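You operate a simulated robot arm through the tools that you are given. There is no shell and no other tool. Be economical: measure what you need, move in short steps, check, and stop when the job is done.

Carry out the task below with a simulated two-armed robot. There is one attempt and no reset: what you move stays moved.

JOB
Flush the eyewash till it runs clear, close it, hang the OK tag.
Fine: lift the yellow cover before the eyewash lever opens; shut the lever, then the cover; the green OK tag goes on the CHECK peg last; spill nothing and move no other tag. Where these are worked on the way, their far stop is far enough and under half their travel is too little: eyewash lever, yellow cover.

It is judged by the outcome, as a careful person would: the job done as asked, and still so three seconds after it is handed in. It fails if anything else is knocked over, pushed out of place, dropped, spilled or broken. Lids that push on must go on centred and level and be pressed home; caps that screw on are set level and turned clockwise until they are tight.

ROBOT AND FRAMES
Two 7-joint arms with fingered hands on one trunk, on a base that drives. Base frame: it is fixed to the floor where the robot stands at the start and does not move with it; the origin is under the middle of the robot, x ahead of it, y to its left, z up; the surface under the hand at the start is at about z = 850. Lengths are in mm, angles in degrees, forces in N, time in s.
The left shoulder is at the start at [16, 173, 1301], the right one opposite. With the tool pointing down near the work surface each hand reaches from about 100 to 700 mm from the robot's upright axis, wherever it stands, measured 20 degrees to its own side. Places, roughly: black tank [10300, -4900, 400]; eyewash [600, 0, 1000]; eyewash lever [400, 0, 900]; eyewash peg [500, -200, 1200]; green tag [11750, -5500, 750]; orange tag [12500, -5750, 750]; red tag [11500, -5500, 750]; yellow box [400, -700, 900]; yellow cover [600, 0, 1100]; yellow tag [11500, -5500, 750]. Payload 3.5 kg a hand.
The tool frame of a hand sits at the grasp point between the pads (the TCP): z along the fingers, y along the line on which they close. The tips reach 25 mm beyond it. The gripper opens to 88 mm. The gripper's body begins 29 mm behind the TCP. The gripper is a hand of 3 fingers: y runs from the thumb to the fingers, the wrist lies at [-13, -97, -162] in the tool frame, and closing takes about 1.5 s.
Orientation is that of the tool frame in the base frame, as a unit quaternion [w, x, y, z]. With the fingers straight down and the wrist toward the robot, the tool's x, y and z point along [0, 1, 0], [1, 0, 0] and [0, 0, -1] of the base frame.

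CONTROLS
- The arms move only by the tool nudge_tool. It takes "left_moves", "right_moves" or both (then of equal length, played together; a hand with none holds still); each is a list that holds one entry, the list of rows, each a list of 7 numbers: the shift along the tool's x, y, z in m, then the turn, a rotation vector about the tool's x, y, z in degrees, then the opening, from 0 (shut) to 1 (fully open). In form: [[[x, y, z, rx, ry, rz, jaw], ...]]. A call has 1 to 12 rows; each row shifts and turns the commanded pose from where the row before left it, along the tool's axes as they then stand. A row lasts 0.2 s, in which the tool goes at most 50 mm and 8.6 degrees; a call with a longer step from one row to the next is refused whole, and so is a gripper value outside its range. A pose out of reach is approached as far as the arm can. The call stops where the force on the tool passes 90 N (or 10 N more than at its start, if that is more) or the arm is blocked; 0.2 s more then pass. Each finger travels about 72 mm/s and halts on what it meets, pressing with about 30 N; the grip force reading is that of the motor and also rises with nothing between the fingers. The clock runs only during rows and for 0.2 s after the last one: add rows that do not move to give the fingers time. The reply holds the time, the measured pose of the TCP, the force on the tool along the base axes, the opening and the grip force, in the units named above and with some noise, with the torque about the TCP (base axes, N m) and any sound that the robot's microphone picked up, and new pictures: "show" is both (left out), scene, wrist or none (wrist: the cameras of the hands that moved).
- Cameras (640 x 400 px; columns grow to the right, rows downward): "scene" is now at [88.3, -5.4, 1531.6]; the picture's right is [-0.05, -1.00, 0.00], its down [-0.56, 0.03, -0.83] and it looks along [0.82, -0.04, -0.56] (base axes); focal length 214 px, centre (320, 200). "left" rides on the left gripper at [-58, -85, -99] in its tool frame; the picture's right is [-0.67, -0.35, 0.66], its down [0.69, -0.63, 0.37] and it looks along [0.29, 0.69, 0.66] (tool axes); focal length 261 px, centre (320, 200). "right" rides on the right gripper at [58, -85, -99] in its tool frame; the picture's right is [-0.67, 0.35, -0.66], its down [-0.69, -0.63, 0.37] and it looks along [-0.29, 0.69, 0.66] (tool axes); focal length 261 px, centre (320, 200). There is no depth. A picture from a camera that has moved, and an enlarged one, comes with that camera's place and axes in the base frame and with its lens.
- slide_trunk(by): slides the trunk up (or, below 0, down) by that many mm; the arms and the scene camera ride with it, the base frame stays. It gives what a move gives, with no picture.
- steer(legs): drives the robot by 1 to 6 legs, each [ahead, left, turn to the left] in mm, mm and degrees, along the robot's own axes; the way and the turn of a leg run together, so that a leg with both is an arc; at most 1500 mm and 180 degrees a leg. The arms and the cameras ride along, it lands a little off, and it stops where it bumps. It gives what a move gives, and a new picture of the scene camera.
- set_grasp(shape, hand): the hand has 3 fingers and takes this shape, open, in about a second: jaw (thumb against the fingers, like two jaws); tri (thumb and two fingers); tip (a fingertip pinch); poke (one finger out to press); point (the index stretched); flat (the hand flat); cup (the hand cupped); fist (a fist). The gripper value then closes the fingers along that shape, each until it touches; the sizes above hold for jaw. It gives what a move gives, with no picture.
- pan_tilt(pan, tilt): turns the head with the scene camera to pan (to the left, within 86 degrees either way) and tilt (down, from -29 to 69), counted from straight ahead of the robot. It gives what a move gives, and a new picture of the scene camera.
- inspect(camera, box): a new picture of the part [left, top, right, bottom] of that camera's present view, enlarged. No time passes.
- sign_off(): hands the job in; it is judged then, once.

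Work in short steps. Places have to be worked out from the pictures, the camera data and where the tool is seen: move nearer, look again, correct. Check each grasp and each placing, and mend what went wrong. You have 120 turns and 260 pictures in all, those below and enlarged ones among them. Open the grippers and draw the arms clear of the work before you hand the job in, unless the task says otherwise; then end with one line.

The tools are called as name(argument=value, ...) on one line, values as JSON. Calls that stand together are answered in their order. nudge_tool: Moves the arms, as the interface text tells. Its arguments: {"type":"object","properties":{"left_moves":{"type":"array","items":{"type":"array","items":{"type":"array","items":{"type":"number"}}}},"right_moves":{"type":"array","items":{"type":"array","items":{"type":"array","items":{"type":"number"}}}},"show":{"type":"string","enum":["both","scene","wrist","none"]}},"required":[]} The other tools are called the same way: slide_trunk (by) slides the trunk up or down; set_grasp (shape, hand) gives the hand a shape; steer (legs) drives the base; pan_tilt (pan, tilt) turns the head that bears the scene camera; inspect (camera, box) takes an enlarged picture of a part of a camera's view; sign_off () hands the job in.

At the start:

```text
clock: 0.0
left_ee_pos: [390.9, 99.8, 1473.8]
left_tool_rot: [-0.001, 0.707, 0.707, 0.0]
left_contact_force: [0.8, 0.4, -1.1]
left_moment: [0.02, 0.0, 0.01]
left_finger_gap: 87.7
left_grip_force: 0.0
left_shape: jaw
right_ee_pos: [497.2, -286.3, 1512.2]
right_tool_rot: [0.0, 0.707, 0.707, 0.0]
right_contact_force: [0.5, 0.5, 0.3]
right_moment: [0.0, 0.0, 0.0]
right_finger_gap: 87.3
right_grip_force: 0.0
right_shape: jaw
trunk travel left (down, up): [-375.0, 80.0]
robot x, y, heading: [0.3, 0.5, 0.1]
head pan, tilt: [-2.8, 33.3]
```

scene: 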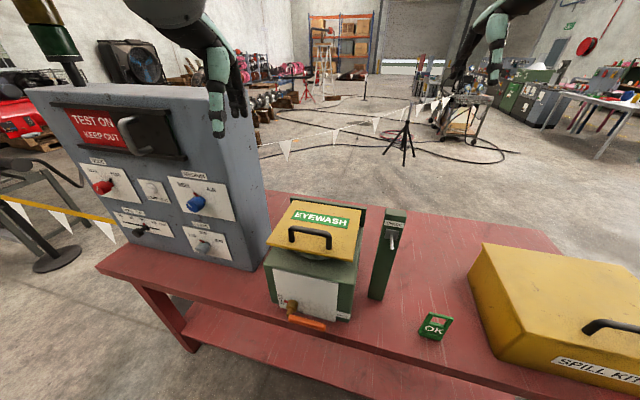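
right: 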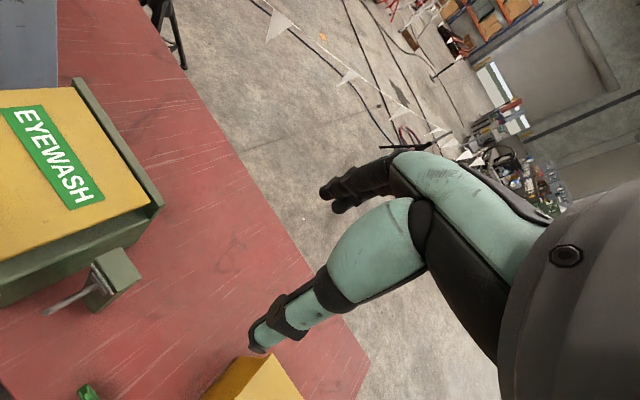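
left: 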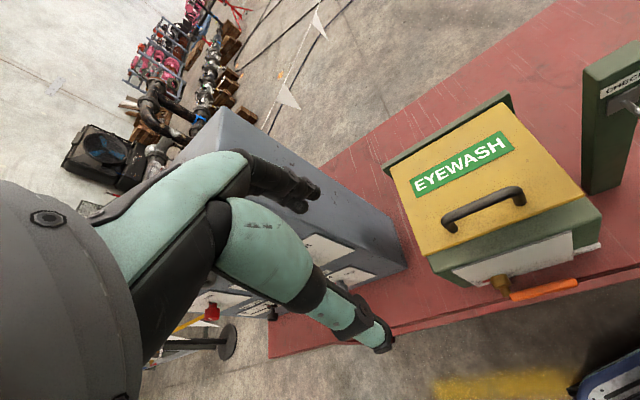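

The scene shows the eyewash with a yellow cover (handle), an orange lever on the front, the CHECK peg post and the OK tag on the bench. I'll enlarge these first.

inspect(camera="scene", box=[240, 180, 480, 350])

inspect(camera="left", box=[360, 40, 640, 320])

```text
2.35 times, centred on (360, 265) of scene
camera zoom: at [88.3, -5.4, 1531.6], right [-0.05, -1.0, 0.0], down [-0.56, 0.03, -0.83], along [0.82, -0.04, -0.56], focal length 505 px, centre (226, 47)
```

zoom: 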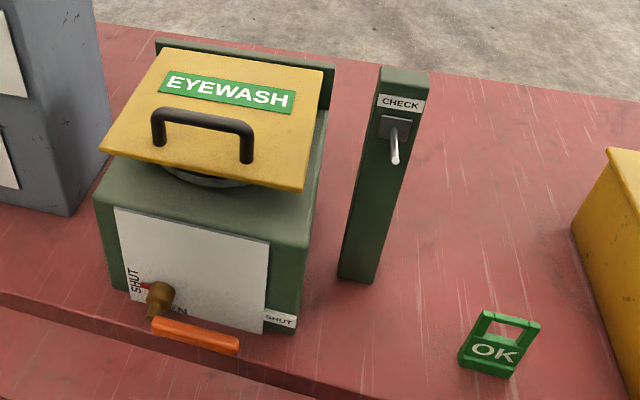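

```text
1.43 times, centred on (500, 180) of left
camera zoom: at [306.1, 41.5, 1571.1], right [-0.35, -0.67, -0.66], down [-0.63, 0.69, -0.37], along [0.69, 0.29, -0.66], focal length 372 px, centre (63, 229)
```

zoom: 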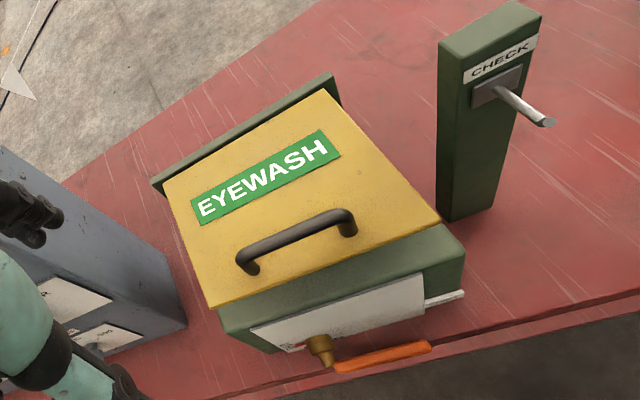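

I have rough places from the two views: handle around (478,0,1170), peg tip (430,-191,1151), lever pivot (437,70,885), tag (380,-355,865). I'll zoom in on the details.

inspect(camera="scene", box=[270, 260, 370, 335])

inspect(camera="scene", box=[400, 300, 470, 350])

inspect(camera="scene", box=[365, 200, 425, 260])

inspect(camera="left", box=[430, 230, 620, 330])

```text
5.33 times, centred on (320, 298) of scene
camera zoom: at [88.3, -5.4, 1531.6], right [-0.05, -1.0, 0.0], down [-0.56, 0.03, -0.83], along [0.82, -0.04, -0.56], focal length 1144 px, centre (320, -320)
```

zoom: 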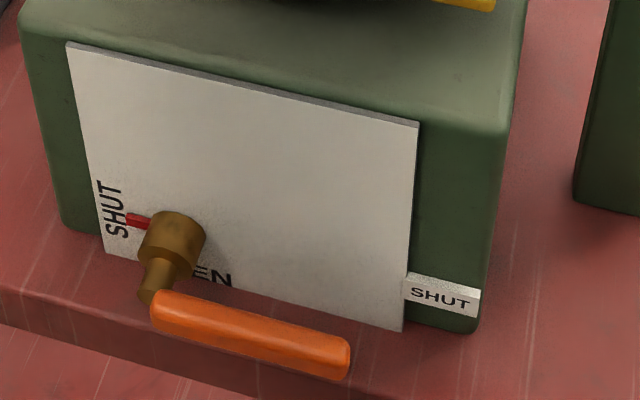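

```text
8.00 times, centred on (435, 325) of scene
camera zoom: at [88.3, -5.4, 1531.6], right [-0.05, -1.0, 0.0], down [-0.56, 0.03, -0.83], along [0.82, -0.04, -0.56], focal length 1716 px, centre (-600, -800)
```

zoom: 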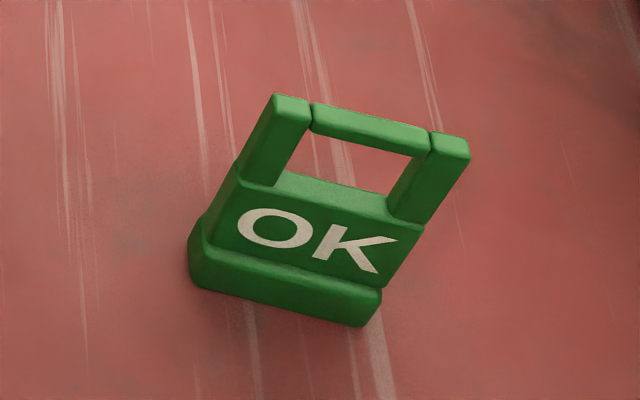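

```text
6.67 times, centred on (395, 230) of scene
camera zoom: at [88.3, -5.4, 1531.6], right [-0.05, -1.0, 0.0], down [-0.56, 0.03, -0.83], along [0.82, -0.04, -0.56], focal length 1430 px, centre (-180, 0)
```

zoom: 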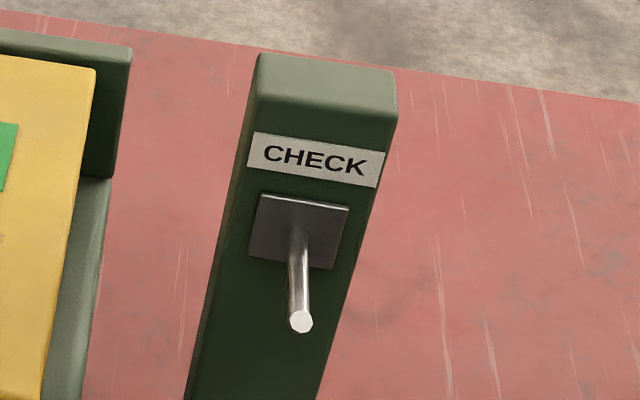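

```text
3.37 times, centred on (525, 280) of left
camera zoom: at [306.1, 41.5, 1571.1], right [-0.35, -0.67, -0.66], down [-0.63, 0.69, -0.37], along [0.69, 0.29, -0.66], focal length 878 px, centre (-370, -70)
```

zoom: 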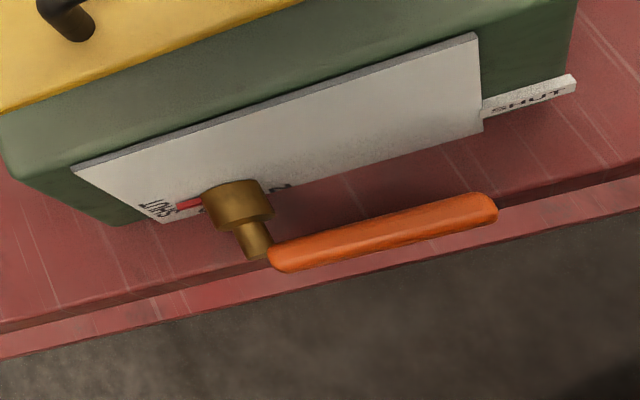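

The lever points right (SHUT); its pointer goes from left (SHUT) to the bottom (OPEN), so opening lifts the handle up by 90°. The bench fixtures are yawed about -17°. I'll bring the left hand above the cover handle, yawed to match, and look.

nudge_tool(left_moves=[[[-0.033, 0.029, 0, 0, 0, 5.8, 1], [-0.033, 0.029, 0, 0, 0, 5.8, 1], [-0.02, 0.039, 0, 0, 0, 5.9, 1], [0, 0, 0.045, 0, 0, 0, 1], [0, 0, 0.045, 0, 0, 0, 1], [0, 0, 0.045, 0, 0, 0, 1], [0, 0, 0.045, 0, 0, 0, 1], [0, 0, 0.02, 0, 0, 0, 1], [0, 0, 0, 0, 0, 0, 1]]])

```text
clock: 2.0
left_ee_pos: [477.5, 4.3, 1271.6]
left_tool_rot: [0.0, 0.807, 0.591, 0.0]
left_contact_force: [-0.1, -0.1, 0.2]
left_moment: [0.03, 0.0, 0.01]
left_finger_gap: 88.1
left_grip_force: 0.0
left_shape: jaw
right_ee_pos: [497.1, -285.6, 1513.9]
right_tool_rot: [0.0, 0.707, 0.707, -0.001]
right_contact_force: [0.0, -0.1, -0.8]
right_moment: [0.01, 0.01, -0.02]
right_finger_gap: 87.3
right_grip_force: 0.1
right_shape: jaw
trunk travel left (down, up): [-375.0, 80.0]
robot x, y, heading: [2.4, 1.8, 0.1]
head pan, tilt: [-2.8, 33.3]
camera scene: at [88.1, -5.6, 1531.6], right [-0.05, -1.0, 0.0], down [-0.56, 0.03, -0.83], along [0.82, -0.04, -0.56], focal length 214 px, centre (320, 200)
camera left: at [378.7, -26.0, 1369.7], right [-0.53, -0.53, -0.66], down [-0.39, 0.84, -0.37], along [0.75, 0.06, -0.66], focal length 261 px, centre (320, 200)
```

scene: 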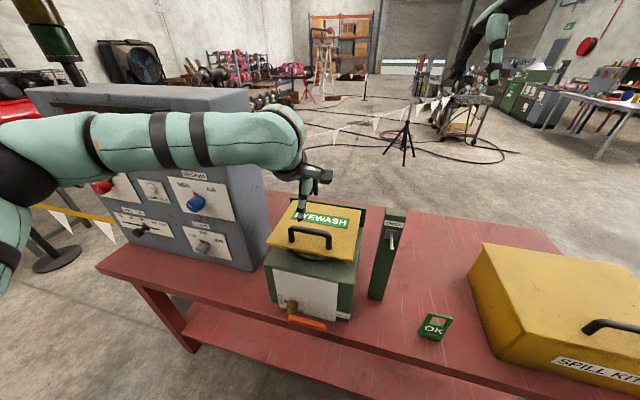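
left: 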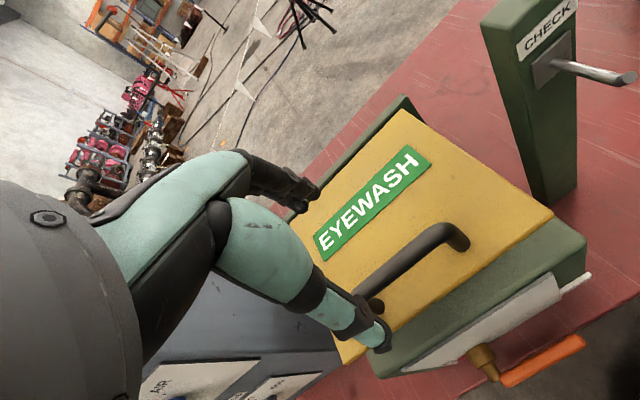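

The hand is above the handle. I'll zoom in from both cameras to refine the bar's line and height.

inspect(camera="left", box=[330, 200, 490, 300])

inspect(camera="scene", box=[260, 190, 370, 260])

```text
4.00 times, centred on (410, 250) of left
camera zoom: at [378.7, -26.0, 1369.7], right [-0.53, -0.53, -0.66], down [-0.39, 0.84, -0.37], along [0.75, 0.06, -0.66], focal length 1043 px, centre (-40, 0)
```

zoom: 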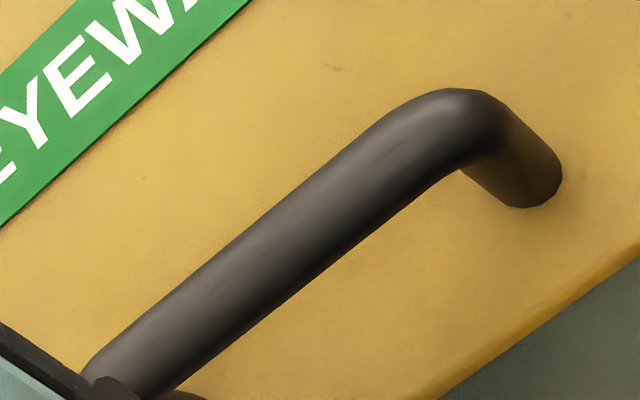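

```text
5.71 times, centred on (315, 225) of scene
camera zoom: at [88.1, -5.6, 1531.6], right [-0.05, -1.0, 0.0], down [-0.56, 0.03, -0.83], along [0.82, -0.04, -0.56], focal length 1226 px, centre (349, 57)
```

zoom: 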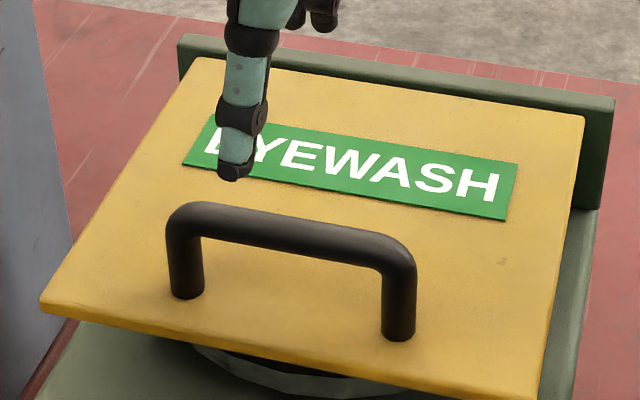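

The bar runs from about (471,-46,1160) to (511,46,1155), centre near (491,0,1158). I'll lower onto it with the fingers astride and close.

nudge_tool(left_moves=[[[0, 0.014, 0.0, 0, 0, 4, 1], [0, 0, 0.04, 0, 0, 0, 1], [0, 0, 0.04, 0, 0, 0, 1], [0, 0, 0.029, 0, 0, 0, 1], [0, 0, 0, 0, 0, 0, 0.6], [0, 0, 0, 0, 0, 0, 0.4]]])

inspect(camera="scene", box=[250, 170, 370, 260])

```text
clock: 3.4
left_ee_pos: [493.5, 1.7, 1161.9]
left_tool_rot: [0.001, 0.827, 0.563, 0.0]
left_contact_force: [-0.3, 0.5, 0.8]
left_moment: [-0.01, -0.02, 0.01]
left_finger_gap: 35.8
left_grip_force: 0.0
left_shape: jaw
right_ee_pos: [498.3, -284.4, 1514.1]
right_tool_rot: [0.0, 0.707, 0.707, 0.0]
right_contact_force: [0.6, -0.9, -0.8]
right_moment: [0.0, 0.03, -0.02]
right_finger_gap: 87.6
right_grip_force: 0.0
right_shape: jaw
trunk travel left (down, up): [-375.0, 80.0]
robot x, y, heading: [-5.7, -0.9, -0.1]
head pan, tilt: [-2.8, 33.3]
camera scene: at [88.2, -5.4, 1531.6], right [-0.05, -1.0, 0.0], down [-0.56, 0.03, -0.83], along [0.82, -0.04, -0.56], focal length 214 px, centre (320, 200)
camera left: at [392.7, -22.8, 1260.3], right [-0.57, -0.5, -0.66], down [-0.33, 0.87, -0.37], along [0.75, 0.01, -0.66], focal length 261 px, centre (320, 200)
```

scene: 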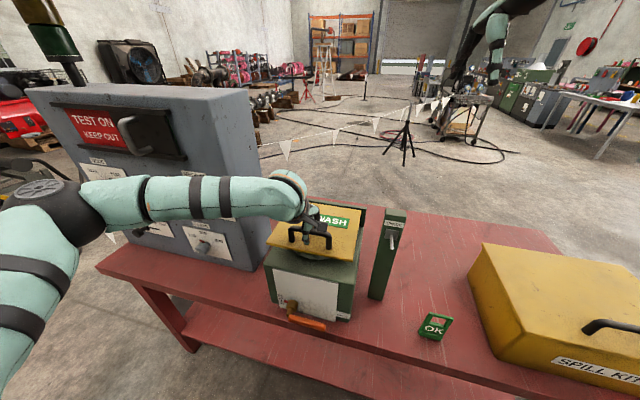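
left: 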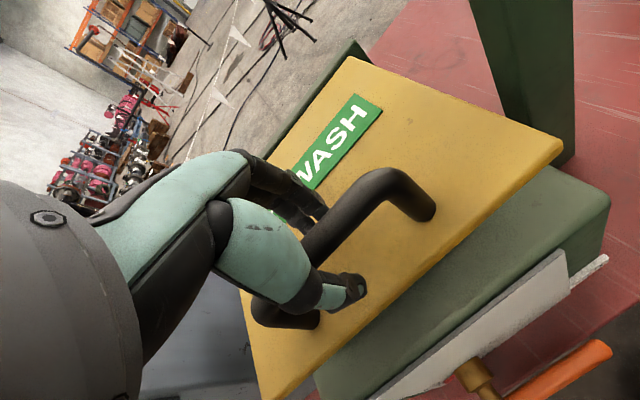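

```text
4.44 times, centred on (310, 215) of scene
camera zoom: at [88.2, -5.4, 1531.6], right [-0.05, -1.0, 0.0], down [-0.56, 0.03, -0.83], along [0.82, -0.04, -0.56], focal length 953 px, centre (364, 133)
```

zoom: 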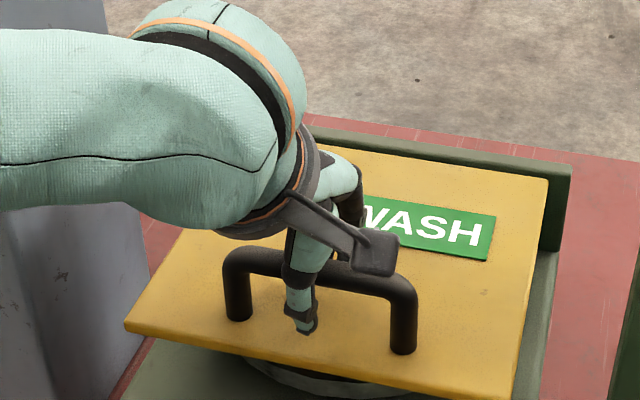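

The fingers straddle the bar, so I'll close on it.

nudge_tool(left_moves=[[[0, 0, 0, 0, 0, 0, 0.1], [0, 0, 0, 0, 0, 0, 0.1], [0, 0, 0, 0, 0, 0, 0.1], [0, 0, 0, 0, 0, 0, 0.1]]], show="none")

```text
clock: 4.4
left_ee_pos: [494.1, 1.2, 1162.5]
left_tool_rot: [0.0, 0.827, 0.563, 0.001]
left_contact_force: [-1.7, 0.4, -1.0]
left_moment: [-0.01, -0.01, -0.02]
left_finger_gap: 9.4
left_grip_force: 0.1
left_shape: jaw
right_ee_pos: [498.1, -284.2, 1513.8]
right_tool_rot: [0.0, 0.707, 0.708, 0.0]
right_contact_force: [0.6, -0.2, -0.7]
right_moment: [-0.01, 0.04, 0.0]
right_finger_gap: 87.5
right_grip_force: 0.1
right_shape: jaw
trunk travel left (down, up): [-375.0, 80.0]
robot x, y, heading: [-2.0, -1.6, -0.1]
head pan, tilt: [-2.8, 33.3]
```

inspect(camera="left", box=[220, 130, 460, 340])

inspect(camera="scene", box=[280, 200, 350, 250])

```text
1.90 times, centred on (340, 235) of left
camera zoom: at [392.3, -22.5, 1260.7], right [-0.57, -0.5, -0.66], down [-0.33, 0.87, -0.37], along [0.75, 0.01, -0.66], focal length 496 px, centre (282, 133)
```

zoom: 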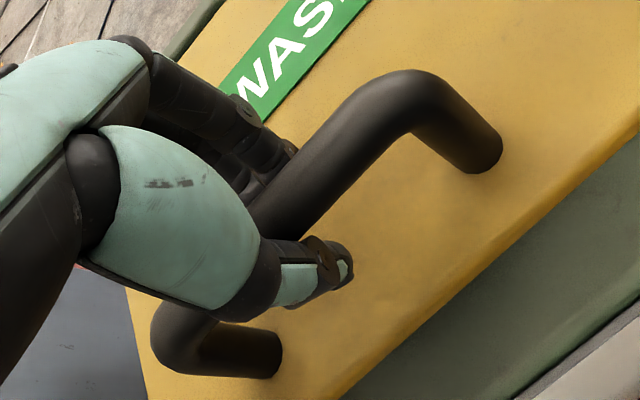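

```text
8.00 times, centred on (315, 225) of scene
camera zoom: at [87.6, -5.0, 1531.6], right [-0.05, -1.0, 0.0], down [-0.56, 0.03, -0.83], along [0.82, -0.04, -0.56], focal length 1716 px, centre (360, 0)
```

zoom: 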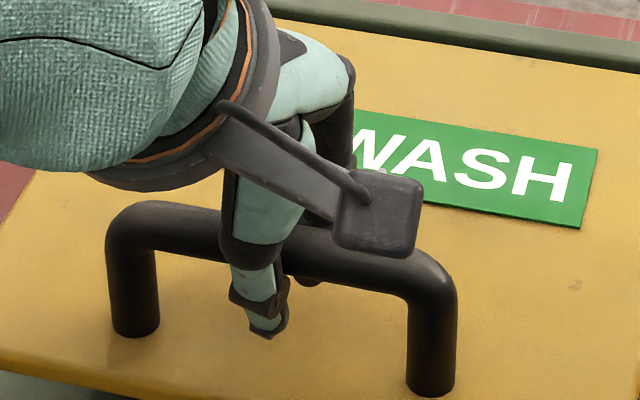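

The bar is caged between thumb and fingers. The cover hinges at its back edge about 150 mm behind, so I'll lift along that arc to about 30°, keep the hand upright, and check.

nudge_tool(left_moves=[[[0, 0.006, -0.026, 0, 0, 0, 0.1], [0, 0.01, -0.024, 0, 0, 0, 0.1], [0, 0.014, -0.022, 0, 0, 0, 0.1], [0, 0, 0, 0, 0, 0, 0.1]]])

inspect(camera="scene", box=[250, 170, 370, 260])

```text
clock: 5.4
left_ee_pos: [521.6, -11.4, 1231.8]
left_tool_rot: [0.0, 0.826, 0.563, 0.0]
left_contact_force: [-1.9, 1.6, 0.3]
left_moment: [0.02, 0.0, -0.02]
left_finger_gap: 9.2
left_grip_force: 0.0
left_shape: jaw
right_ee_pos: [497.5, -285.1, 1513.6]
right_tool_rot: [0.001, 0.707, 0.707, -0.001]
right_contact_force: [-0.7, -0.1, -1.1]
right_moment: [0.02, -0.02, 0.02]
right_finger_gap: 87.7
right_grip_force: 0.2
right_shape: jaw
trunk travel left (down, up): [-375.0, 80.0]
robot x, y, heading: [2.9, 0.6, -0.1]
head pan, tilt: [-2.8, 33.3]
camera scene: at [87.9, -4.7, 1531.6], right [-0.05, -1.0, 0.0], down [-0.56, 0.03, -0.83], along [0.82, -0.04, -0.56], focal length 214 px, centre (320, 200)
camera left: at [421.6, -33.8, 1330.6], right [-0.57, -0.5, -0.66], down [-0.33, 0.87, -0.37], along [0.75, 0.01, -0.66], focal length 261 px, centre (320, 200)
```

scene: 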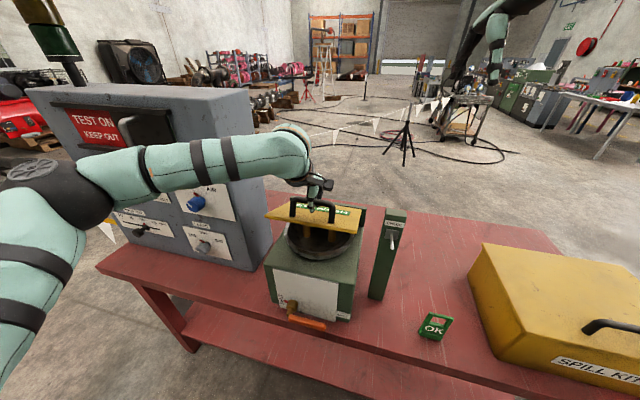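
left: 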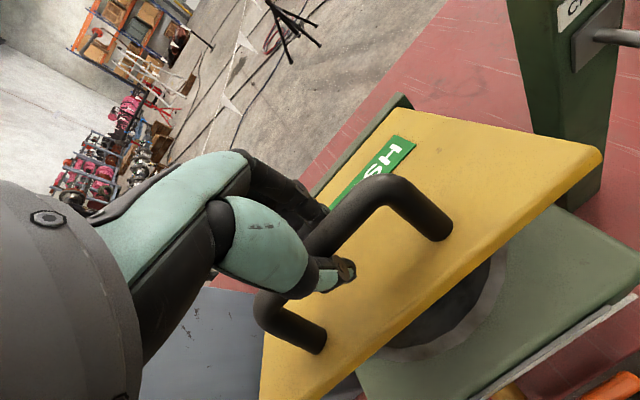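

```text
4.44 times, centred on (310, 215) of scene
camera zoom: at [87.9, -4.7, 1531.6], right [-0.05, -1.0, 0.0], down [-0.56, 0.03, -0.83], along [0.82, -0.04, -0.56], focal length 953 px, centre (364, 133)
```

zoom: 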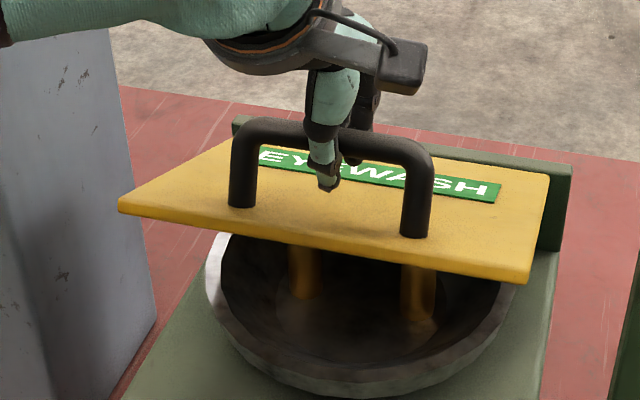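

The cover lifts cleanly with very little force. I'll continue the arc to about 60° while tilting the hand a little.

nudge_tool(left_moves=[[[0, 0.0179, -0.0194, 5, 0, 0, 0.1], [0, 0.0194, -0.0178, 5, 0, 0, 0.1], [0, 0.0209, -0.016, 5, 0, 0, 0.1], [0, 0, 0, 0, 0, 0, 0.1]]])

inspect(camera="scene", box=[250, 150, 370, 240])

```text
clock: 6.4
left_ee_pos: [579.4, -33.8, 1281.2]
left_tool_rot: [-0.109, 0.82, 0.557, -0.074]
left_contact_force: [-1.5, -0.2, 0.9]
left_moment: [0.03, -0.01, 0.05]
left_finger_gap: 9.1
left_grip_force: 0.1
left_shape: jaw
right_ee_pos: [496.9, -286.3, 1514.7]
right_tool_rot: [0.001, 0.707, 0.707, 0.001]
right_contact_force: [0.3, -0.1, -0.3]
right_moment: [0.0, 0.04, 0.0]
right_finger_gap: 87.7
right_grip_force: 0.1
right_shape: jaw
trunk travel left (down, up): [-375.0, 80.0]
robot x, y, heading: [-0.4, 1.9, -0.1]
head pan, tilt: [-2.8, 33.3]
camera scene: at [87.6, -5.0, 1531.6], right [-0.05, -1.0, 0.0], down [-0.56, 0.03, -0.83], along [0.82, -0.04, -0.56], focal length 214 px, centre (320, 200)
camera left: at [505.2, -66.6, 1397.5], right [-0.72, -0.44, -0.54], down [-0.4, 0.9, -0.19], along [0.57, 0.08, -0.82], focal length 261 px, centre (320, 200)
```

scene: 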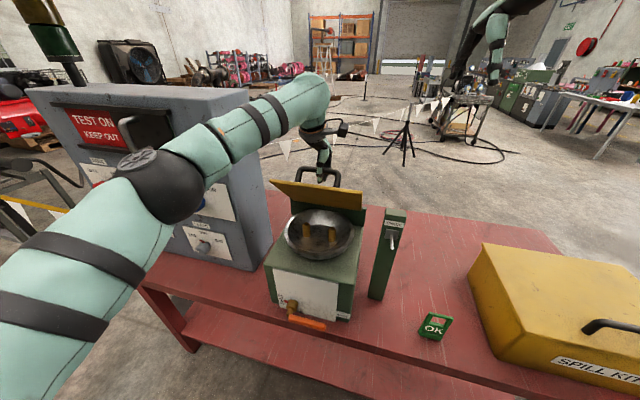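
left: 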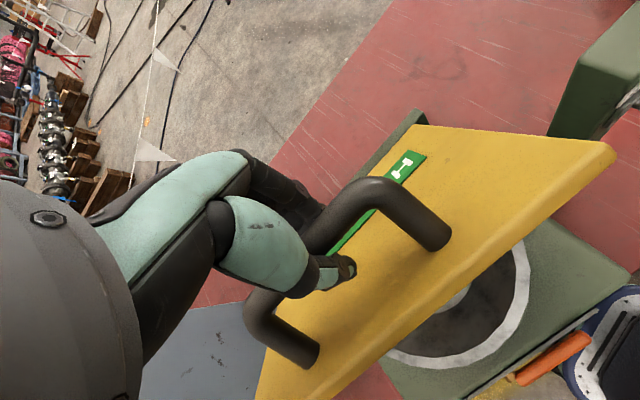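

```text
4.44 times, centred on (310, 195) of scene
camera zoom: at [87.6, -5.0, 1531.6], right [-0.05, -1.0, 0.0], down [-0.56, 0.03, -0.83], along [0.82, -0.04, -0.56], focal length 953 px, centre (364, 222)
```

zoom: 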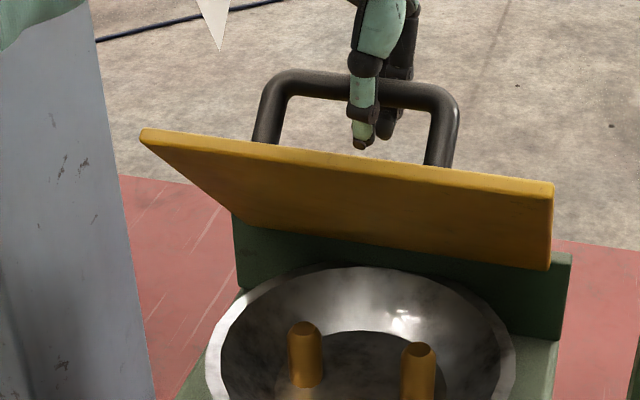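

The basin and nozzles are visible and the cover is around 60°. I'll continue toward 90° with more tilt.

nudge_tool(left_moves=[[[0, 0.0223, -0.0142, 8, 0, 0, 0.1], [0, 0.0228, -0.0134, 8, 0, 0, 0.1], [0, 0.0232, -0.0126, 8, 0, 0, 0.1], [0, 0, 0, 0, 0, 0, 0.1]]])

inspect(camera="scene", box=[250, 130, 370, 220])

```text
clock: 7.4
left_ee_pos: [554.8, 16.0, 1285.5]
left_tool_rot: [-0.241, 0.79, 0.539, -0.165]
left_contact_force: [14.2, -6.6, -20.5]
left_moment: [0.09, 0.03, -0.03]
left_finger_gap: 11.8
left_grip_force: 0.0
left_shape: jaw
left hand out of reach, approached as far as the arm can: row 1, 2, 3
right_ee_pos: [505.9, -288.5, 1510.3]
right_tool_rot: [-0.003, 0.707, 0.707, -0.001]
right_contact_force: [-0.2, 0.2, -0.4]
right_moment: [-0.01, -0.03, 0.03]
right_finger_gap: 87.4
right_grip_force: 0.1
right_shape: jaw
trunk travel left (down, up): [-375.0, 80.0]
robot x, y, heading: [0.6, -0.6, -0.2]
head pan, tilt: [-2.8, 33.3]
camera scene: at [95.9, -8.8, 1530.9], right [-0.05, -1.0, 0.0], down [-0.57, 0.03, -0.82], along [0.82, -0.04, -0.57], focal length 214 px, centre (320, 200)
camera left: at [517.9, -32.9, 1414.4], right [-0.85, -0.38, -0.35], down [-0.43, 0.9, 0.05], along [0.3, 0.19, -0.94], focal length 261 px, centre (320, 200)
```

scene: 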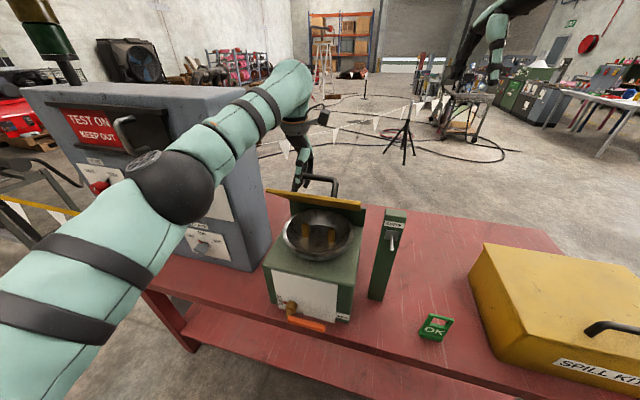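
left: 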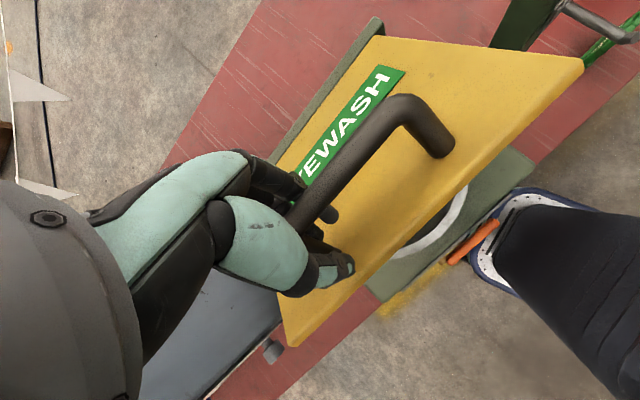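

```text
4.44 times, centred on (310, 175) of scene
camera zoom: at [95.9, -8.8, 1530.9], right [-0.05, -1.0, 0.0], down [-0.57, 0.03, -0.82], along [0.82, -0.04, -0.57], focal length 953 px, centre (364, 311)
```

zoom: 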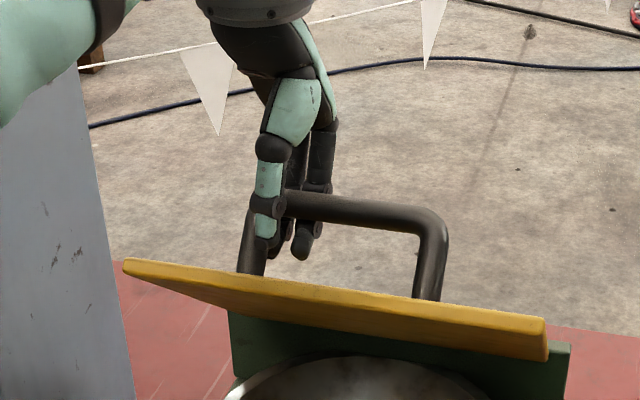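

The left arm has run out of reach and slid along the bar, with the cover about 45–50° open. I'll back the left hand off to its last good pose and let the right hand finish by pushing the underside.

nudge_tool(left_moves=[[[0, -0.0212, 0.0157, -8, 0, 0, 0.1], [0, -0.0207, 0.0164, -8, 0, 0, 0.1], [0, -0.0201, 0.0172, -8, 0, 0, 0.1], [0, 0, 0, 0, 0, 0, 0.1]]], show="scene")

inspect(camera="scene", box=[250, 130, 370, 220])

```text
clock: 8.4
left_ee_pos: [498.6, 40.5, 1261.7]
left_tool_rot: [-0.078, 0.822, 0.562, -0.053]
left_contact_force: [59.8, -25.8, -56.9]
left_moment: [0.22, 1.2, -0.11]
left_finger_gap: 45.7
left_grip_force: 0.1
left_shape: jaw
right_ee_pos: [525.8, -295.4, 1501.3]
right_tool_rot: [-0.01, 0.707, 0.707, -0.004]
right_contact_force: [-0.2, 0.0, 0.0]
right_moment: [0.0, -0.02, 0.02]
right_finger_gap: 87.7
right_grip_force: 0.0
right_shape: jaw
trunk travel left (down, up): [-375.0, 80.0]
robot x, y, heading: [-0.5, -1.4, 0.1]
head pan, tilt: [-2.8, 33.3]
camera scene: at [116.5, -14.3, 1529.3], right [-0.05, -1.0, 0.0], down [-0.58, 0.03, -0.81], along [0.81, -0.04, -0.58], focal length 214 px, centre (320, 200)
```

scene: 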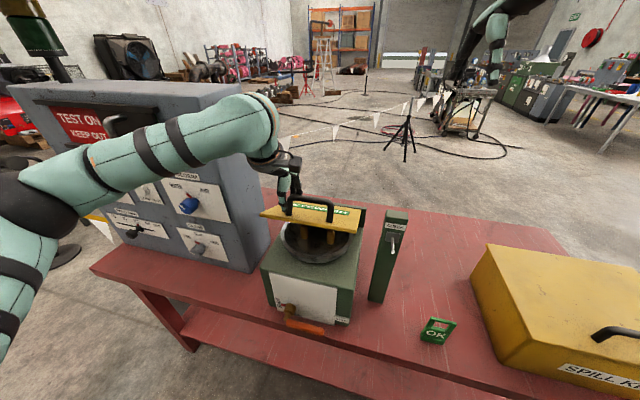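

```text
4.44 times, centred on (310, 175) of scene
camera zoom: at [116.5, -14.3, 1529.3], right [-0.05, -1.0, 0.0], down [-0.58, 0.03, -0.81], along [0.81, -0.04, -0.58], focal length 953 px, centre (364, 311)
```

zoom: 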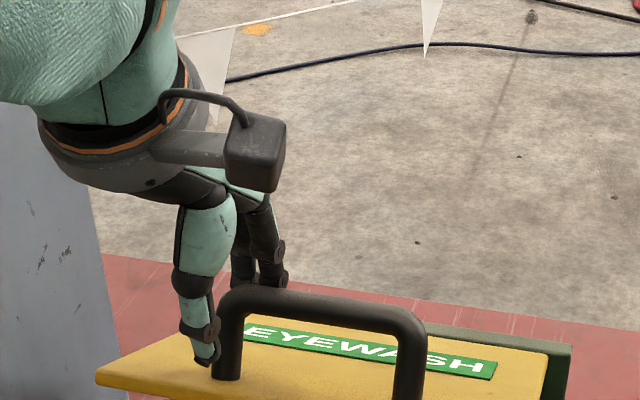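

The reversal overshot (the commanded pose had been clamped) and the hand is now straining at 80 N on the handle. I'll open the fingers to release it without moving.

nudge_tool(left_moves=[[[0, 0, 0, 0, 0, 0, 0.6], [0, 0, 0, 0, 0, 0, 1], [0, 0, 0, 0, 0, 0, 1], [0, 0, 0, 0, 0, 0, 1]]])

inspect(camera="scene", box=[250, 150, 370, 240])

```text
clock: 9.4
left_ee_pos: [474.6, 48.0, 1273.1]
left_tool_rot: [-0.069, 0.823, 0.561, -0.048]
left_contact_force: [0.5, 0.4, -0.1]
left_moment: [0.02, 0.03, -0.01]
left_finger_gap: 87.5
left_grip_force: 0.1
left_shape: jaw
right_ee_pos: [497.8, -284.7, 1513.5]
right_tool_rot: [0.001, 0.707, 0.707, 0.0]
right_contact_force: [0.3, 0.5, -0.4]
right_moment: [0.05, -0.02, -0.03]
right_finger_gap: 87.6
right_grip_force: 0.1
right_shape: jaw
trunk travel left (down, up): [-375.0, 80.0]
robot x, y, heading: [1.4, -2.4, 0.1]
head pan, tilt: [-2.8, 33.3]
camera scene: at [88.1, -5.0, 1531.6], right [-0.05, -1.0, 0.0], down [-0.56, 0.03, -0.83], along [0.82, -0.04, -0.56], focal length 214 px, centre (320, 200)
camera left: at [390.0, 18.1, 1384.2], right [-0.67, -0.46, -0.59], down [-0.38, 0.89, -0.26], along [0.64, 0.05, -0.77], focal length 261 px, centre (320, 200)
```

scene: 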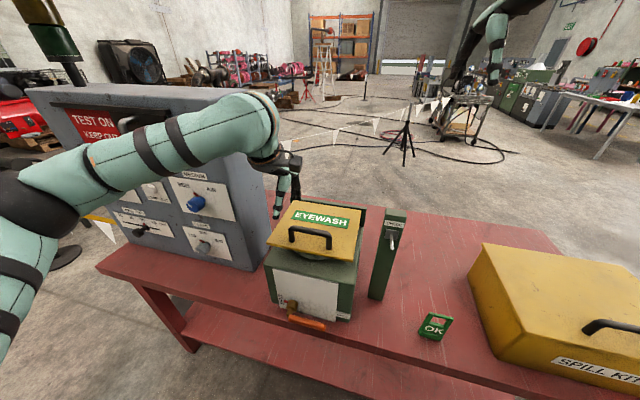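
left: 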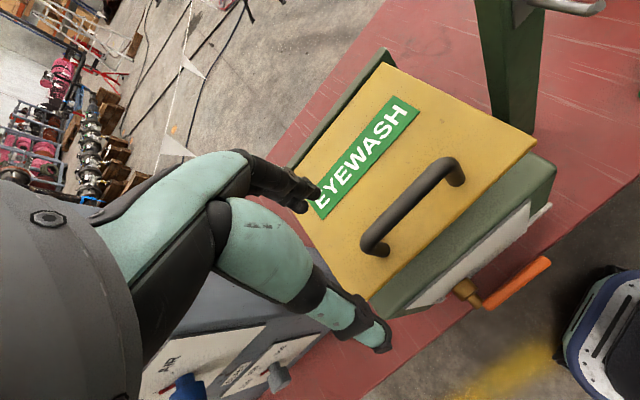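

```text
4.44 times, centred on (310, 195) of scene
camera zoom: at [88.1, -5.0, 1531.6], right [-0.05, -1.0, 0.0], down [-0.56, 0.03, -0.83], along [0.82, -0.04, -0.56], focal length 953 px, centre (364, 222)
```

zoom: 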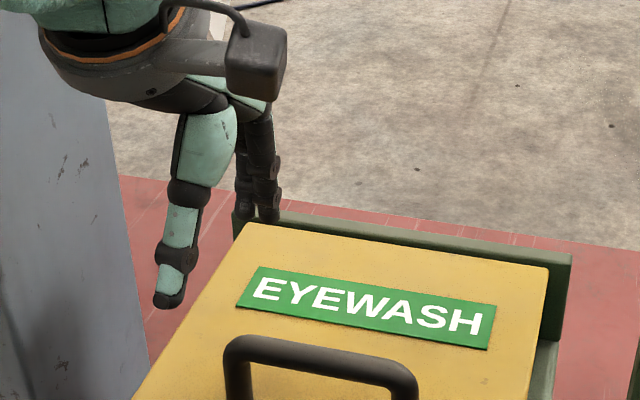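

The cover fell shut on its own, so it needs to go to its stop in one go; nothing else moved. There is room ahead of the feet, so I'll drive 80 mm forward for reach and then use both hands: left lifts, right pushes the underside.

steer(legs=[[80, 0, 0]])

inspect(camera="scene", box=[230, 190, 390, 300])

```text
clock: 10.5
left_ee_pos: [548.3, 47.6, 1276.7]
left_tool_rot: [-0.068, 0.824, 0.561, -0.045]
left_contact_force: [-0.5, -0.1, 1.0]
left_moment: [0.01, -0.02, -0.03]
left_finger_gap: 87.5
left_grip_force: 0.1
left_shape: jaw
right_ee_pos: [570.8, -285.5, 1516.5]
right_tool_rot: [0.003, 0.707, 0.707, 0.002]
right_contact_force: [-0.2, -0.8, 0.5]
right_moment: [-0.02, -0.01, 0.02]
right_finger_gap: 87.8
right_grip_force: 0.0
right_shape: jaw
trunk travel left (down, up): [-375.0, 80.0]
robot x, y, heading: [81.5, 3.6, 0.2]
head pan, tilt: [-2.8, 33.3]
camera scene: at [159.9, -5.5, 1532.3], right [-0.05, -1.0, 0.0], down [-0.56, 0.03, -0.83], along [0.83, -0.04, -0.56], focal length 214 px, centre (320, 200)
```

scene: 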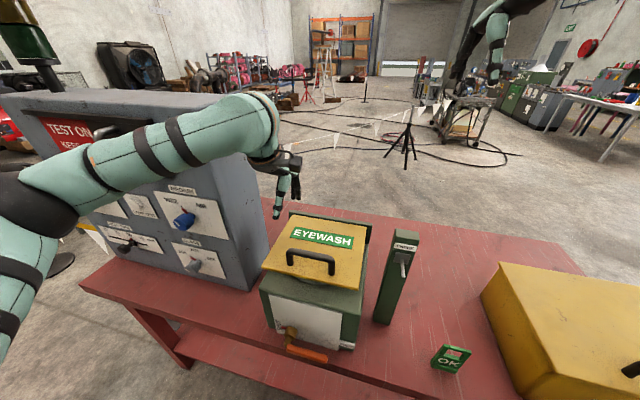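

```text
3.64 times, centred on (310, 245) of scene
camera zoom: at [159.9, -5.5, 1532.3], right [-0.05, -1.0, 0.0], down [-0.56, 0.03, -0.83], along [0.83, -0.04, -0.56], focal length 780 px, centre (356, 36)
```

zoom: 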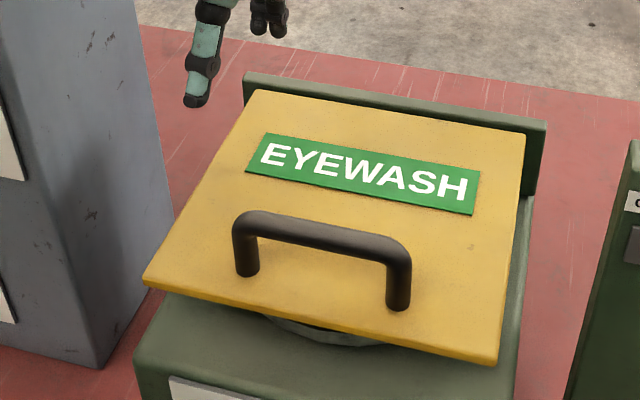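

Now I'll bring the right hand back, down and in front of the eyewash, in steps clear of the CHECK post.

nudge_tool(right_moves=[[[0, -0.046, 0.01, 0, 0, 0, 0.5], [0, -0.046, 0.01, 0, 0, 0, 0.2], [0, -0.046, 0.01, 0, 0, 0, 0], [0, -0.046, 0.01, 0, 0, 0, 0], [0, -0.046, 0.01, 0, 0, 0, 0], [0, 0, 0.045, 0, 0, 0, 0], [0, 0, 0.045, 0, 0, 0, 0], [0, 0, 0.045, 0, 0, 0, 0], [0, 0, 0.045, 0, 0, 0, 0], [0, 0, 0.045, 0, 0, 0, 0], [0, 0, 0.045, 0, 0, 0, 0]]], show="scene")

```text
clock: 12.9
left_ee_pos: [554.7, 45.8, 1273.0]
left_tool_rot: [-0.07, 0.824, 0.561, -0.047]
left_contact_force: [0.4, 0.0, -0.1]
left_moment: [0.0, -0.03, 0.01]
left_finger_gap: 87.7
left_grip_force: 0.1
left_shape: jaw
right_ee_pos: [389.0, -297.9, 1271.3]
right_tool_rot: [0.0, 0.706, 0.708, 0.001]
right_contact_force: [-0.1, 0.2, -0.1]
right_moment: [0.0, 0.0, 0.02]
right_finger_gap: 0.0
right_grip_force: 30.1
right_shape: jaw
right hand out of reach, approached as far as the arm can: row 8, 9, 10, 11
trunk travel left (down, up): [-375.0, 80.0]
robot x, y, heading: [82.4, -1.4, -0.1]
head pan, tilt: [-2.8, 33.3]
camera scene: at [169.3, -7.2, 1531.5], right [-0.05, -1.0, 0.0], down [-0.56, 0.03, -0.83], along [0.82, -0.04, -0.56], focal length 214 px, centre (320, 200)
```

scene: 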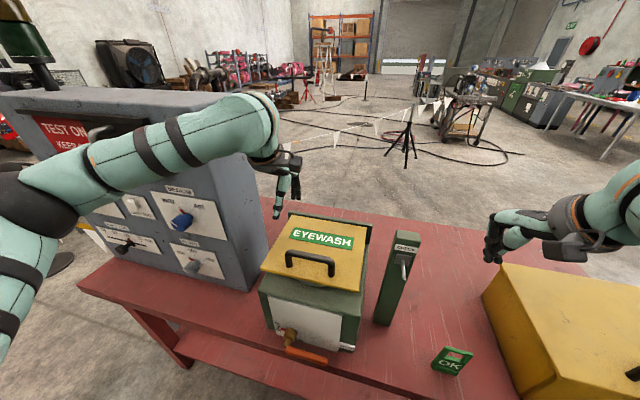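

Fingers-down so close to the body is out of reach, so being nearer hurts the right arm. I'll drive back 80 mm, and have the right hand work with fingers tilted forward from farther out.

steer(legs=[[-80, 0, 0]])

```text
clock: 13.9
left_ee_pos: [484.1, 47.6, 1269.6]
left_tool_rot: [-0.071, 0.823, 0.562, -0.049]
left_contact_force: [0.6, 0.3, -1.1]
left_moment: [0.01, 0.03, 0.0]
left_finger_gap: 87.5
left_grip_force: 0.1
left_shape: jaw
right_ee_pos: [319.4, -294.7, 1270.3]
right_tool_rot: [-0.001, 0.707, 0.707, -0.002]
right_contact_force: [0.1, -0.2, 0.5]
right_moment: [-0.02, 0.02, 0.0]
right_finger_gap: 0.1
right_grip_force: 29.8
right_shape: jaw
trunk travel left (down, up): [-375.0, 80.0]
robot x, y, heading: [1.5, 4.6, -0.1]
head pan, tilt: [-2.8, 33.3]
camera scene: at [99.3, -5.1, 1530.8], right [-0.05, -1.0, 0.0], down [-0.57, 0.03, -0.82], along [0.82, -0.04, -0.57], focal length 214 px, centre (320, 200)
```

scene: 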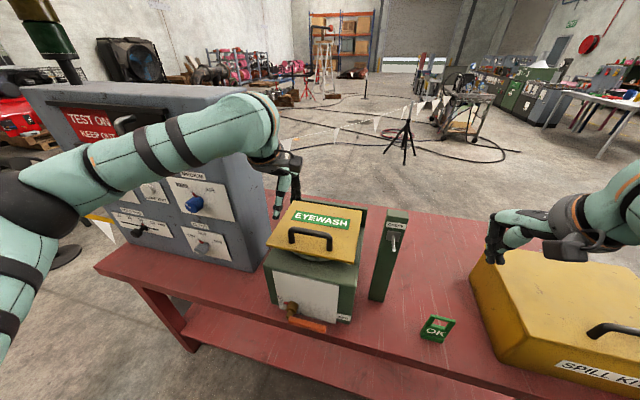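

Now I'll re-grasp the cover handle with the left hand: level it, centre over the bar, lower and cage.

nudge_tool(left_moves=[[[0, 0, 0, -5, 0, 0, 1], [0, 0, 0, -5, 0, 0, 1], [-0.042, 0.024, 0, 0, 0, 0, 1], [0, 0, 0.04, 0, 0, 0, 1], [0, 0, 0.04, 0, 0, 0, 1], [0, 0, 0.028, 0, 0, 0, 1], [0, 0, 0, 0, 0, 0, 0.6]]], show="wrist")

```text
clock: 15.5
left_ee_pos: [482.6, 0.8, 1162.0]
left_tool_rot: [0.003, 0.826, 0.564, 0.001]
left_contact_force: [-0.3, 0.6, -0.1]
left_moment: [-0.03, 0.0, 0.0]
left_finger_gap: 53.2
left_grip_force: 0.0
left_shape: jaw
right_ee_pos: [311.2, -296.2, 1271.9]
right_tool_rot: [0.001, 0.707, 0.708, 0.001]
right_contact_force: [0.6, 0.7, 0.6]
right_moment: [-0.01, -0.01, 0.01]
right_finger_gap: 0.0
right_grip_force: 30.5
right_shape: jaw
trunk travel left (down, up): [-375.0, 80.0]
robot x, y, heading: [6.3, -1.2, -0.1]
head pan, tilt: [-2.8, 33.3]
camera left: at [380.7, -22.2, 1259.9], right [-0.57, -0.5, -0.66], down [-0.33, 0.87, -0.37], along [0.75, 0.01, -0.66], focal length 261 px, centre (320, 200)
```

left: 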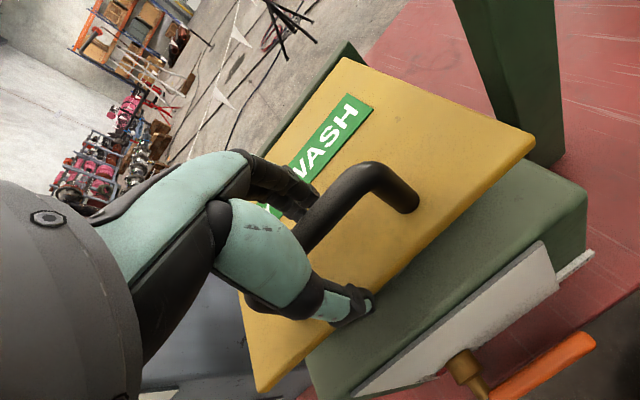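

nudge_tool(left_moves=[[[0, 0.01, 0, 0, 0, 0, 0.3], [0, 0, 0, 0, 0, 0, 0.1], [0, 0, 0, 0, 0, 0, 0.1], [0, 0, 0, 0, 0, 0, 0.1], [0, 0.006, -0.026, 0, 0, 0, 0.1], [0, 0.01, -0.024, 0, 0, 0, 0.1], [0, 0.014, -0.022, 0, 0, 0, 0.1], [0, 0.0179, -0.0194, 5, 0, 0, 0.1], [0, 0.0194, -0.0178, 5, 0, 0, 0.1], [0, 0.0209, -0.016, 5, 0, 0, 0.1]]])

inspect(camera="scene", box=[250, 150, 370, 240])

```text
clock: 17.7
left_ee_pos: [576.5, -37.9, 1286.6]
left_tool_rot: [-0.107, 0.82, 0.557, -0.072]
left_contact_force: [-1.9, 2.3, 1.8]
left_moment: [0.0, -0.01, -0.06]
left_finger_gap: 9.5
left_grip_force: 0.0
left_shape: jaw
right_ee_pos: [311.3, -297.1, 1272.4]
right_tool_rot: [0.0, 0.707, 0.707, 0.001]
right_contact_force: [0.4, -0.4, 0.2]
right_moment: [0.02, -0.03, 0.01]
right_finger_gap: 0.2
right_grip_force: 29.8
right_shape: jaw
trunk travel left (down, up): [-375.0, 80.0]
robot x, y, heading: [2.9, 0.2, 0.0]
head pan, tilt: [-2.8, 33.3]
camera scene: at [89.7, -6.9, 1531.6], right [-0.05, -1.0, 0.0], down [-0.56, 0.03, -0.83], along [0.82, -0.04, -0.56], focal length 214 px, centre (320, 200)
camera left: at [501.8, -70.6, 1403.0], right [-0.71, -0.44, -0.55], down [-0.4, 0.9, -0.19], along [0.57, 0.08, -0.82], focal length 261 px, centre (320, 200)
```

scene: 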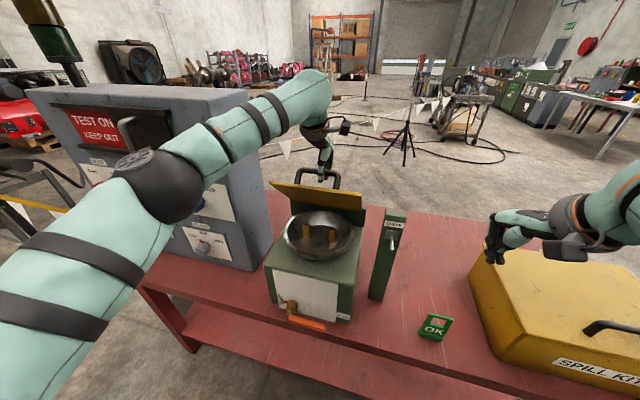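
left: 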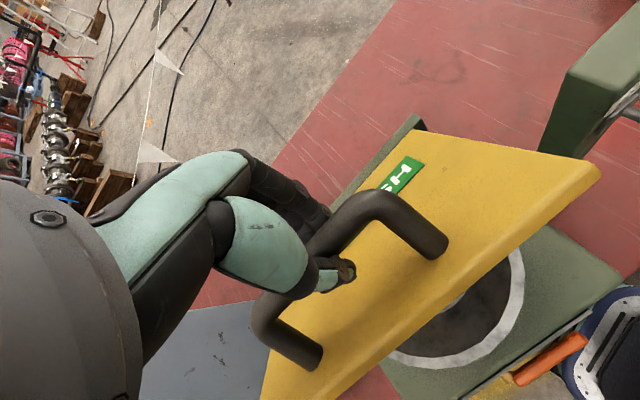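

```text
4.44 times, centred on (310, 195) of scene
camera zoom: at [89.7, -6.9, 1531.6], right [-0.05, -1.0, 0.0], down [-0.56, 0.03, -0.83], along [0.82, -0.04, -0.56], focal length 953 px, centre (364, 222)
```

zoom: 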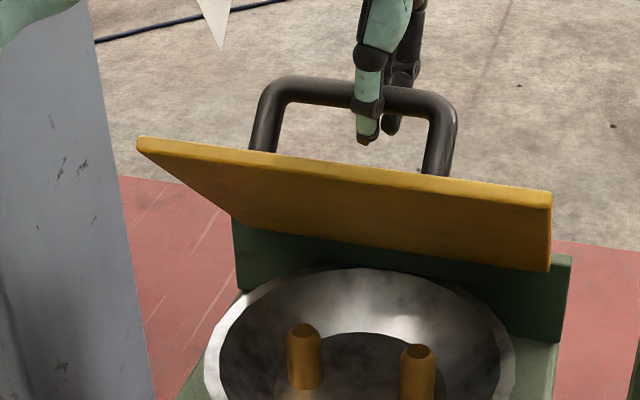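

Cover is held at ~50°: hinge near (633,-47,1138), front edge mid near (527,-13,1270). Now I'll bring the right hand, above post height, across in front of the basin.

nudge_tool(right_moves=[[[0, 0.04, 0.005, 0, 0, 0, 0], [0, 0.04, 0.005, 0, 0, 0, 0], [0.042, 0, 0, 0, 0, 0, 0], [0.042, 0, 0, 0, 0, 0, 0], [0.042, 0, 0, 0, 0, 0, 0], [0.042, 0, 0, 0, 0, 0, 0], [0.042, 0, 0, 0, 0, 0, 0], [0.042, 0, 0, 0, 0, 0, 0], [0.042, 0, 0, 0, 0, 6.7, 0], [0, 0, 0, 0, 0, 6.7, 0], [0, 0, 0, 0, 0, 6.7, 0]]])

```text
clock: 20.1
left_ee_pos: [577.8, -35.8, 1287.4]
left_tool_rot: [-0.106, 0.819, 0.559, -0.073]
left_contact_force: [-1.2, -0.4, 0.2]
left_moment: [0.03, 0.01, 0.01]
left_finger_gap: 9.0
left_grip_force: 0.1
left_shape: jaw
right_ee_pos: [400.0, -157.1, 1311.4]
right_tool_rot: [0.0, 0.785, 0.619, 0.001]
right_contact_force: [0.2, 1.5, -0.4]
right_moment: [0.02, 0.04, 0.0]
right_finger_gap: 0.0
right_grip_force: 29.7
right_shape: jaw
right hand out of reach, approached as far as the arm can: row 6, 7, 8, 9, 10, 11
trunk travel left (down, up): [-375.0, 80.0]
robot x, y, heading: [-1.3, 0.2, -0.0]
head pan, tilt: [-2.8, 33.3]
camera scene: at [90.0, -4.3, 1531.6], right [-0.05, -1.0, 0.0], down [-0.56, 0.03, -0.83], along [0.82, -0.04, -0.56], focal length 214 px, centre (320, 200)
camera right: at [331.3, -80.1, 1410.5], right [0.18, -0.73, 0.66], down [-0.77, -0.52, -0.37], along [0.61, -0.44, -0.66], focal length 261 px, centre (320, 200)
```

scene: 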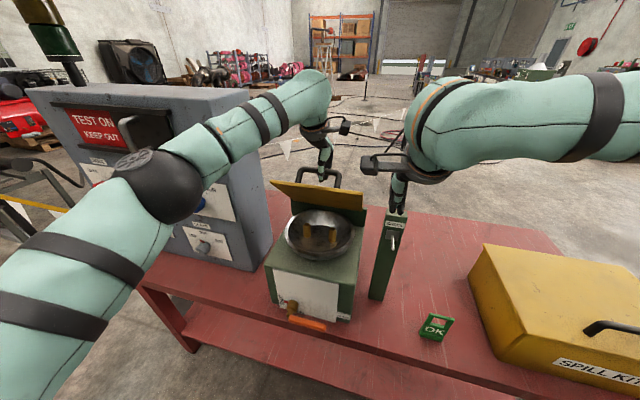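
right: 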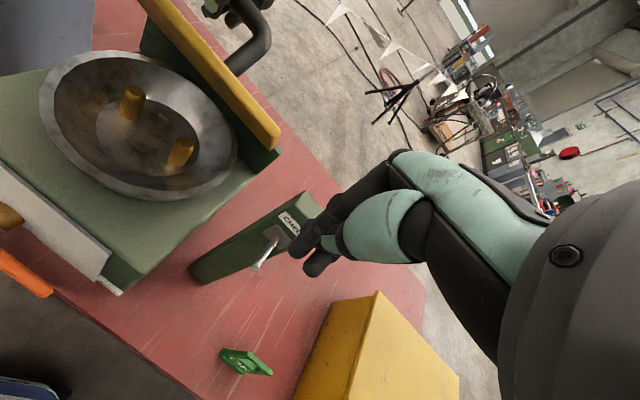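

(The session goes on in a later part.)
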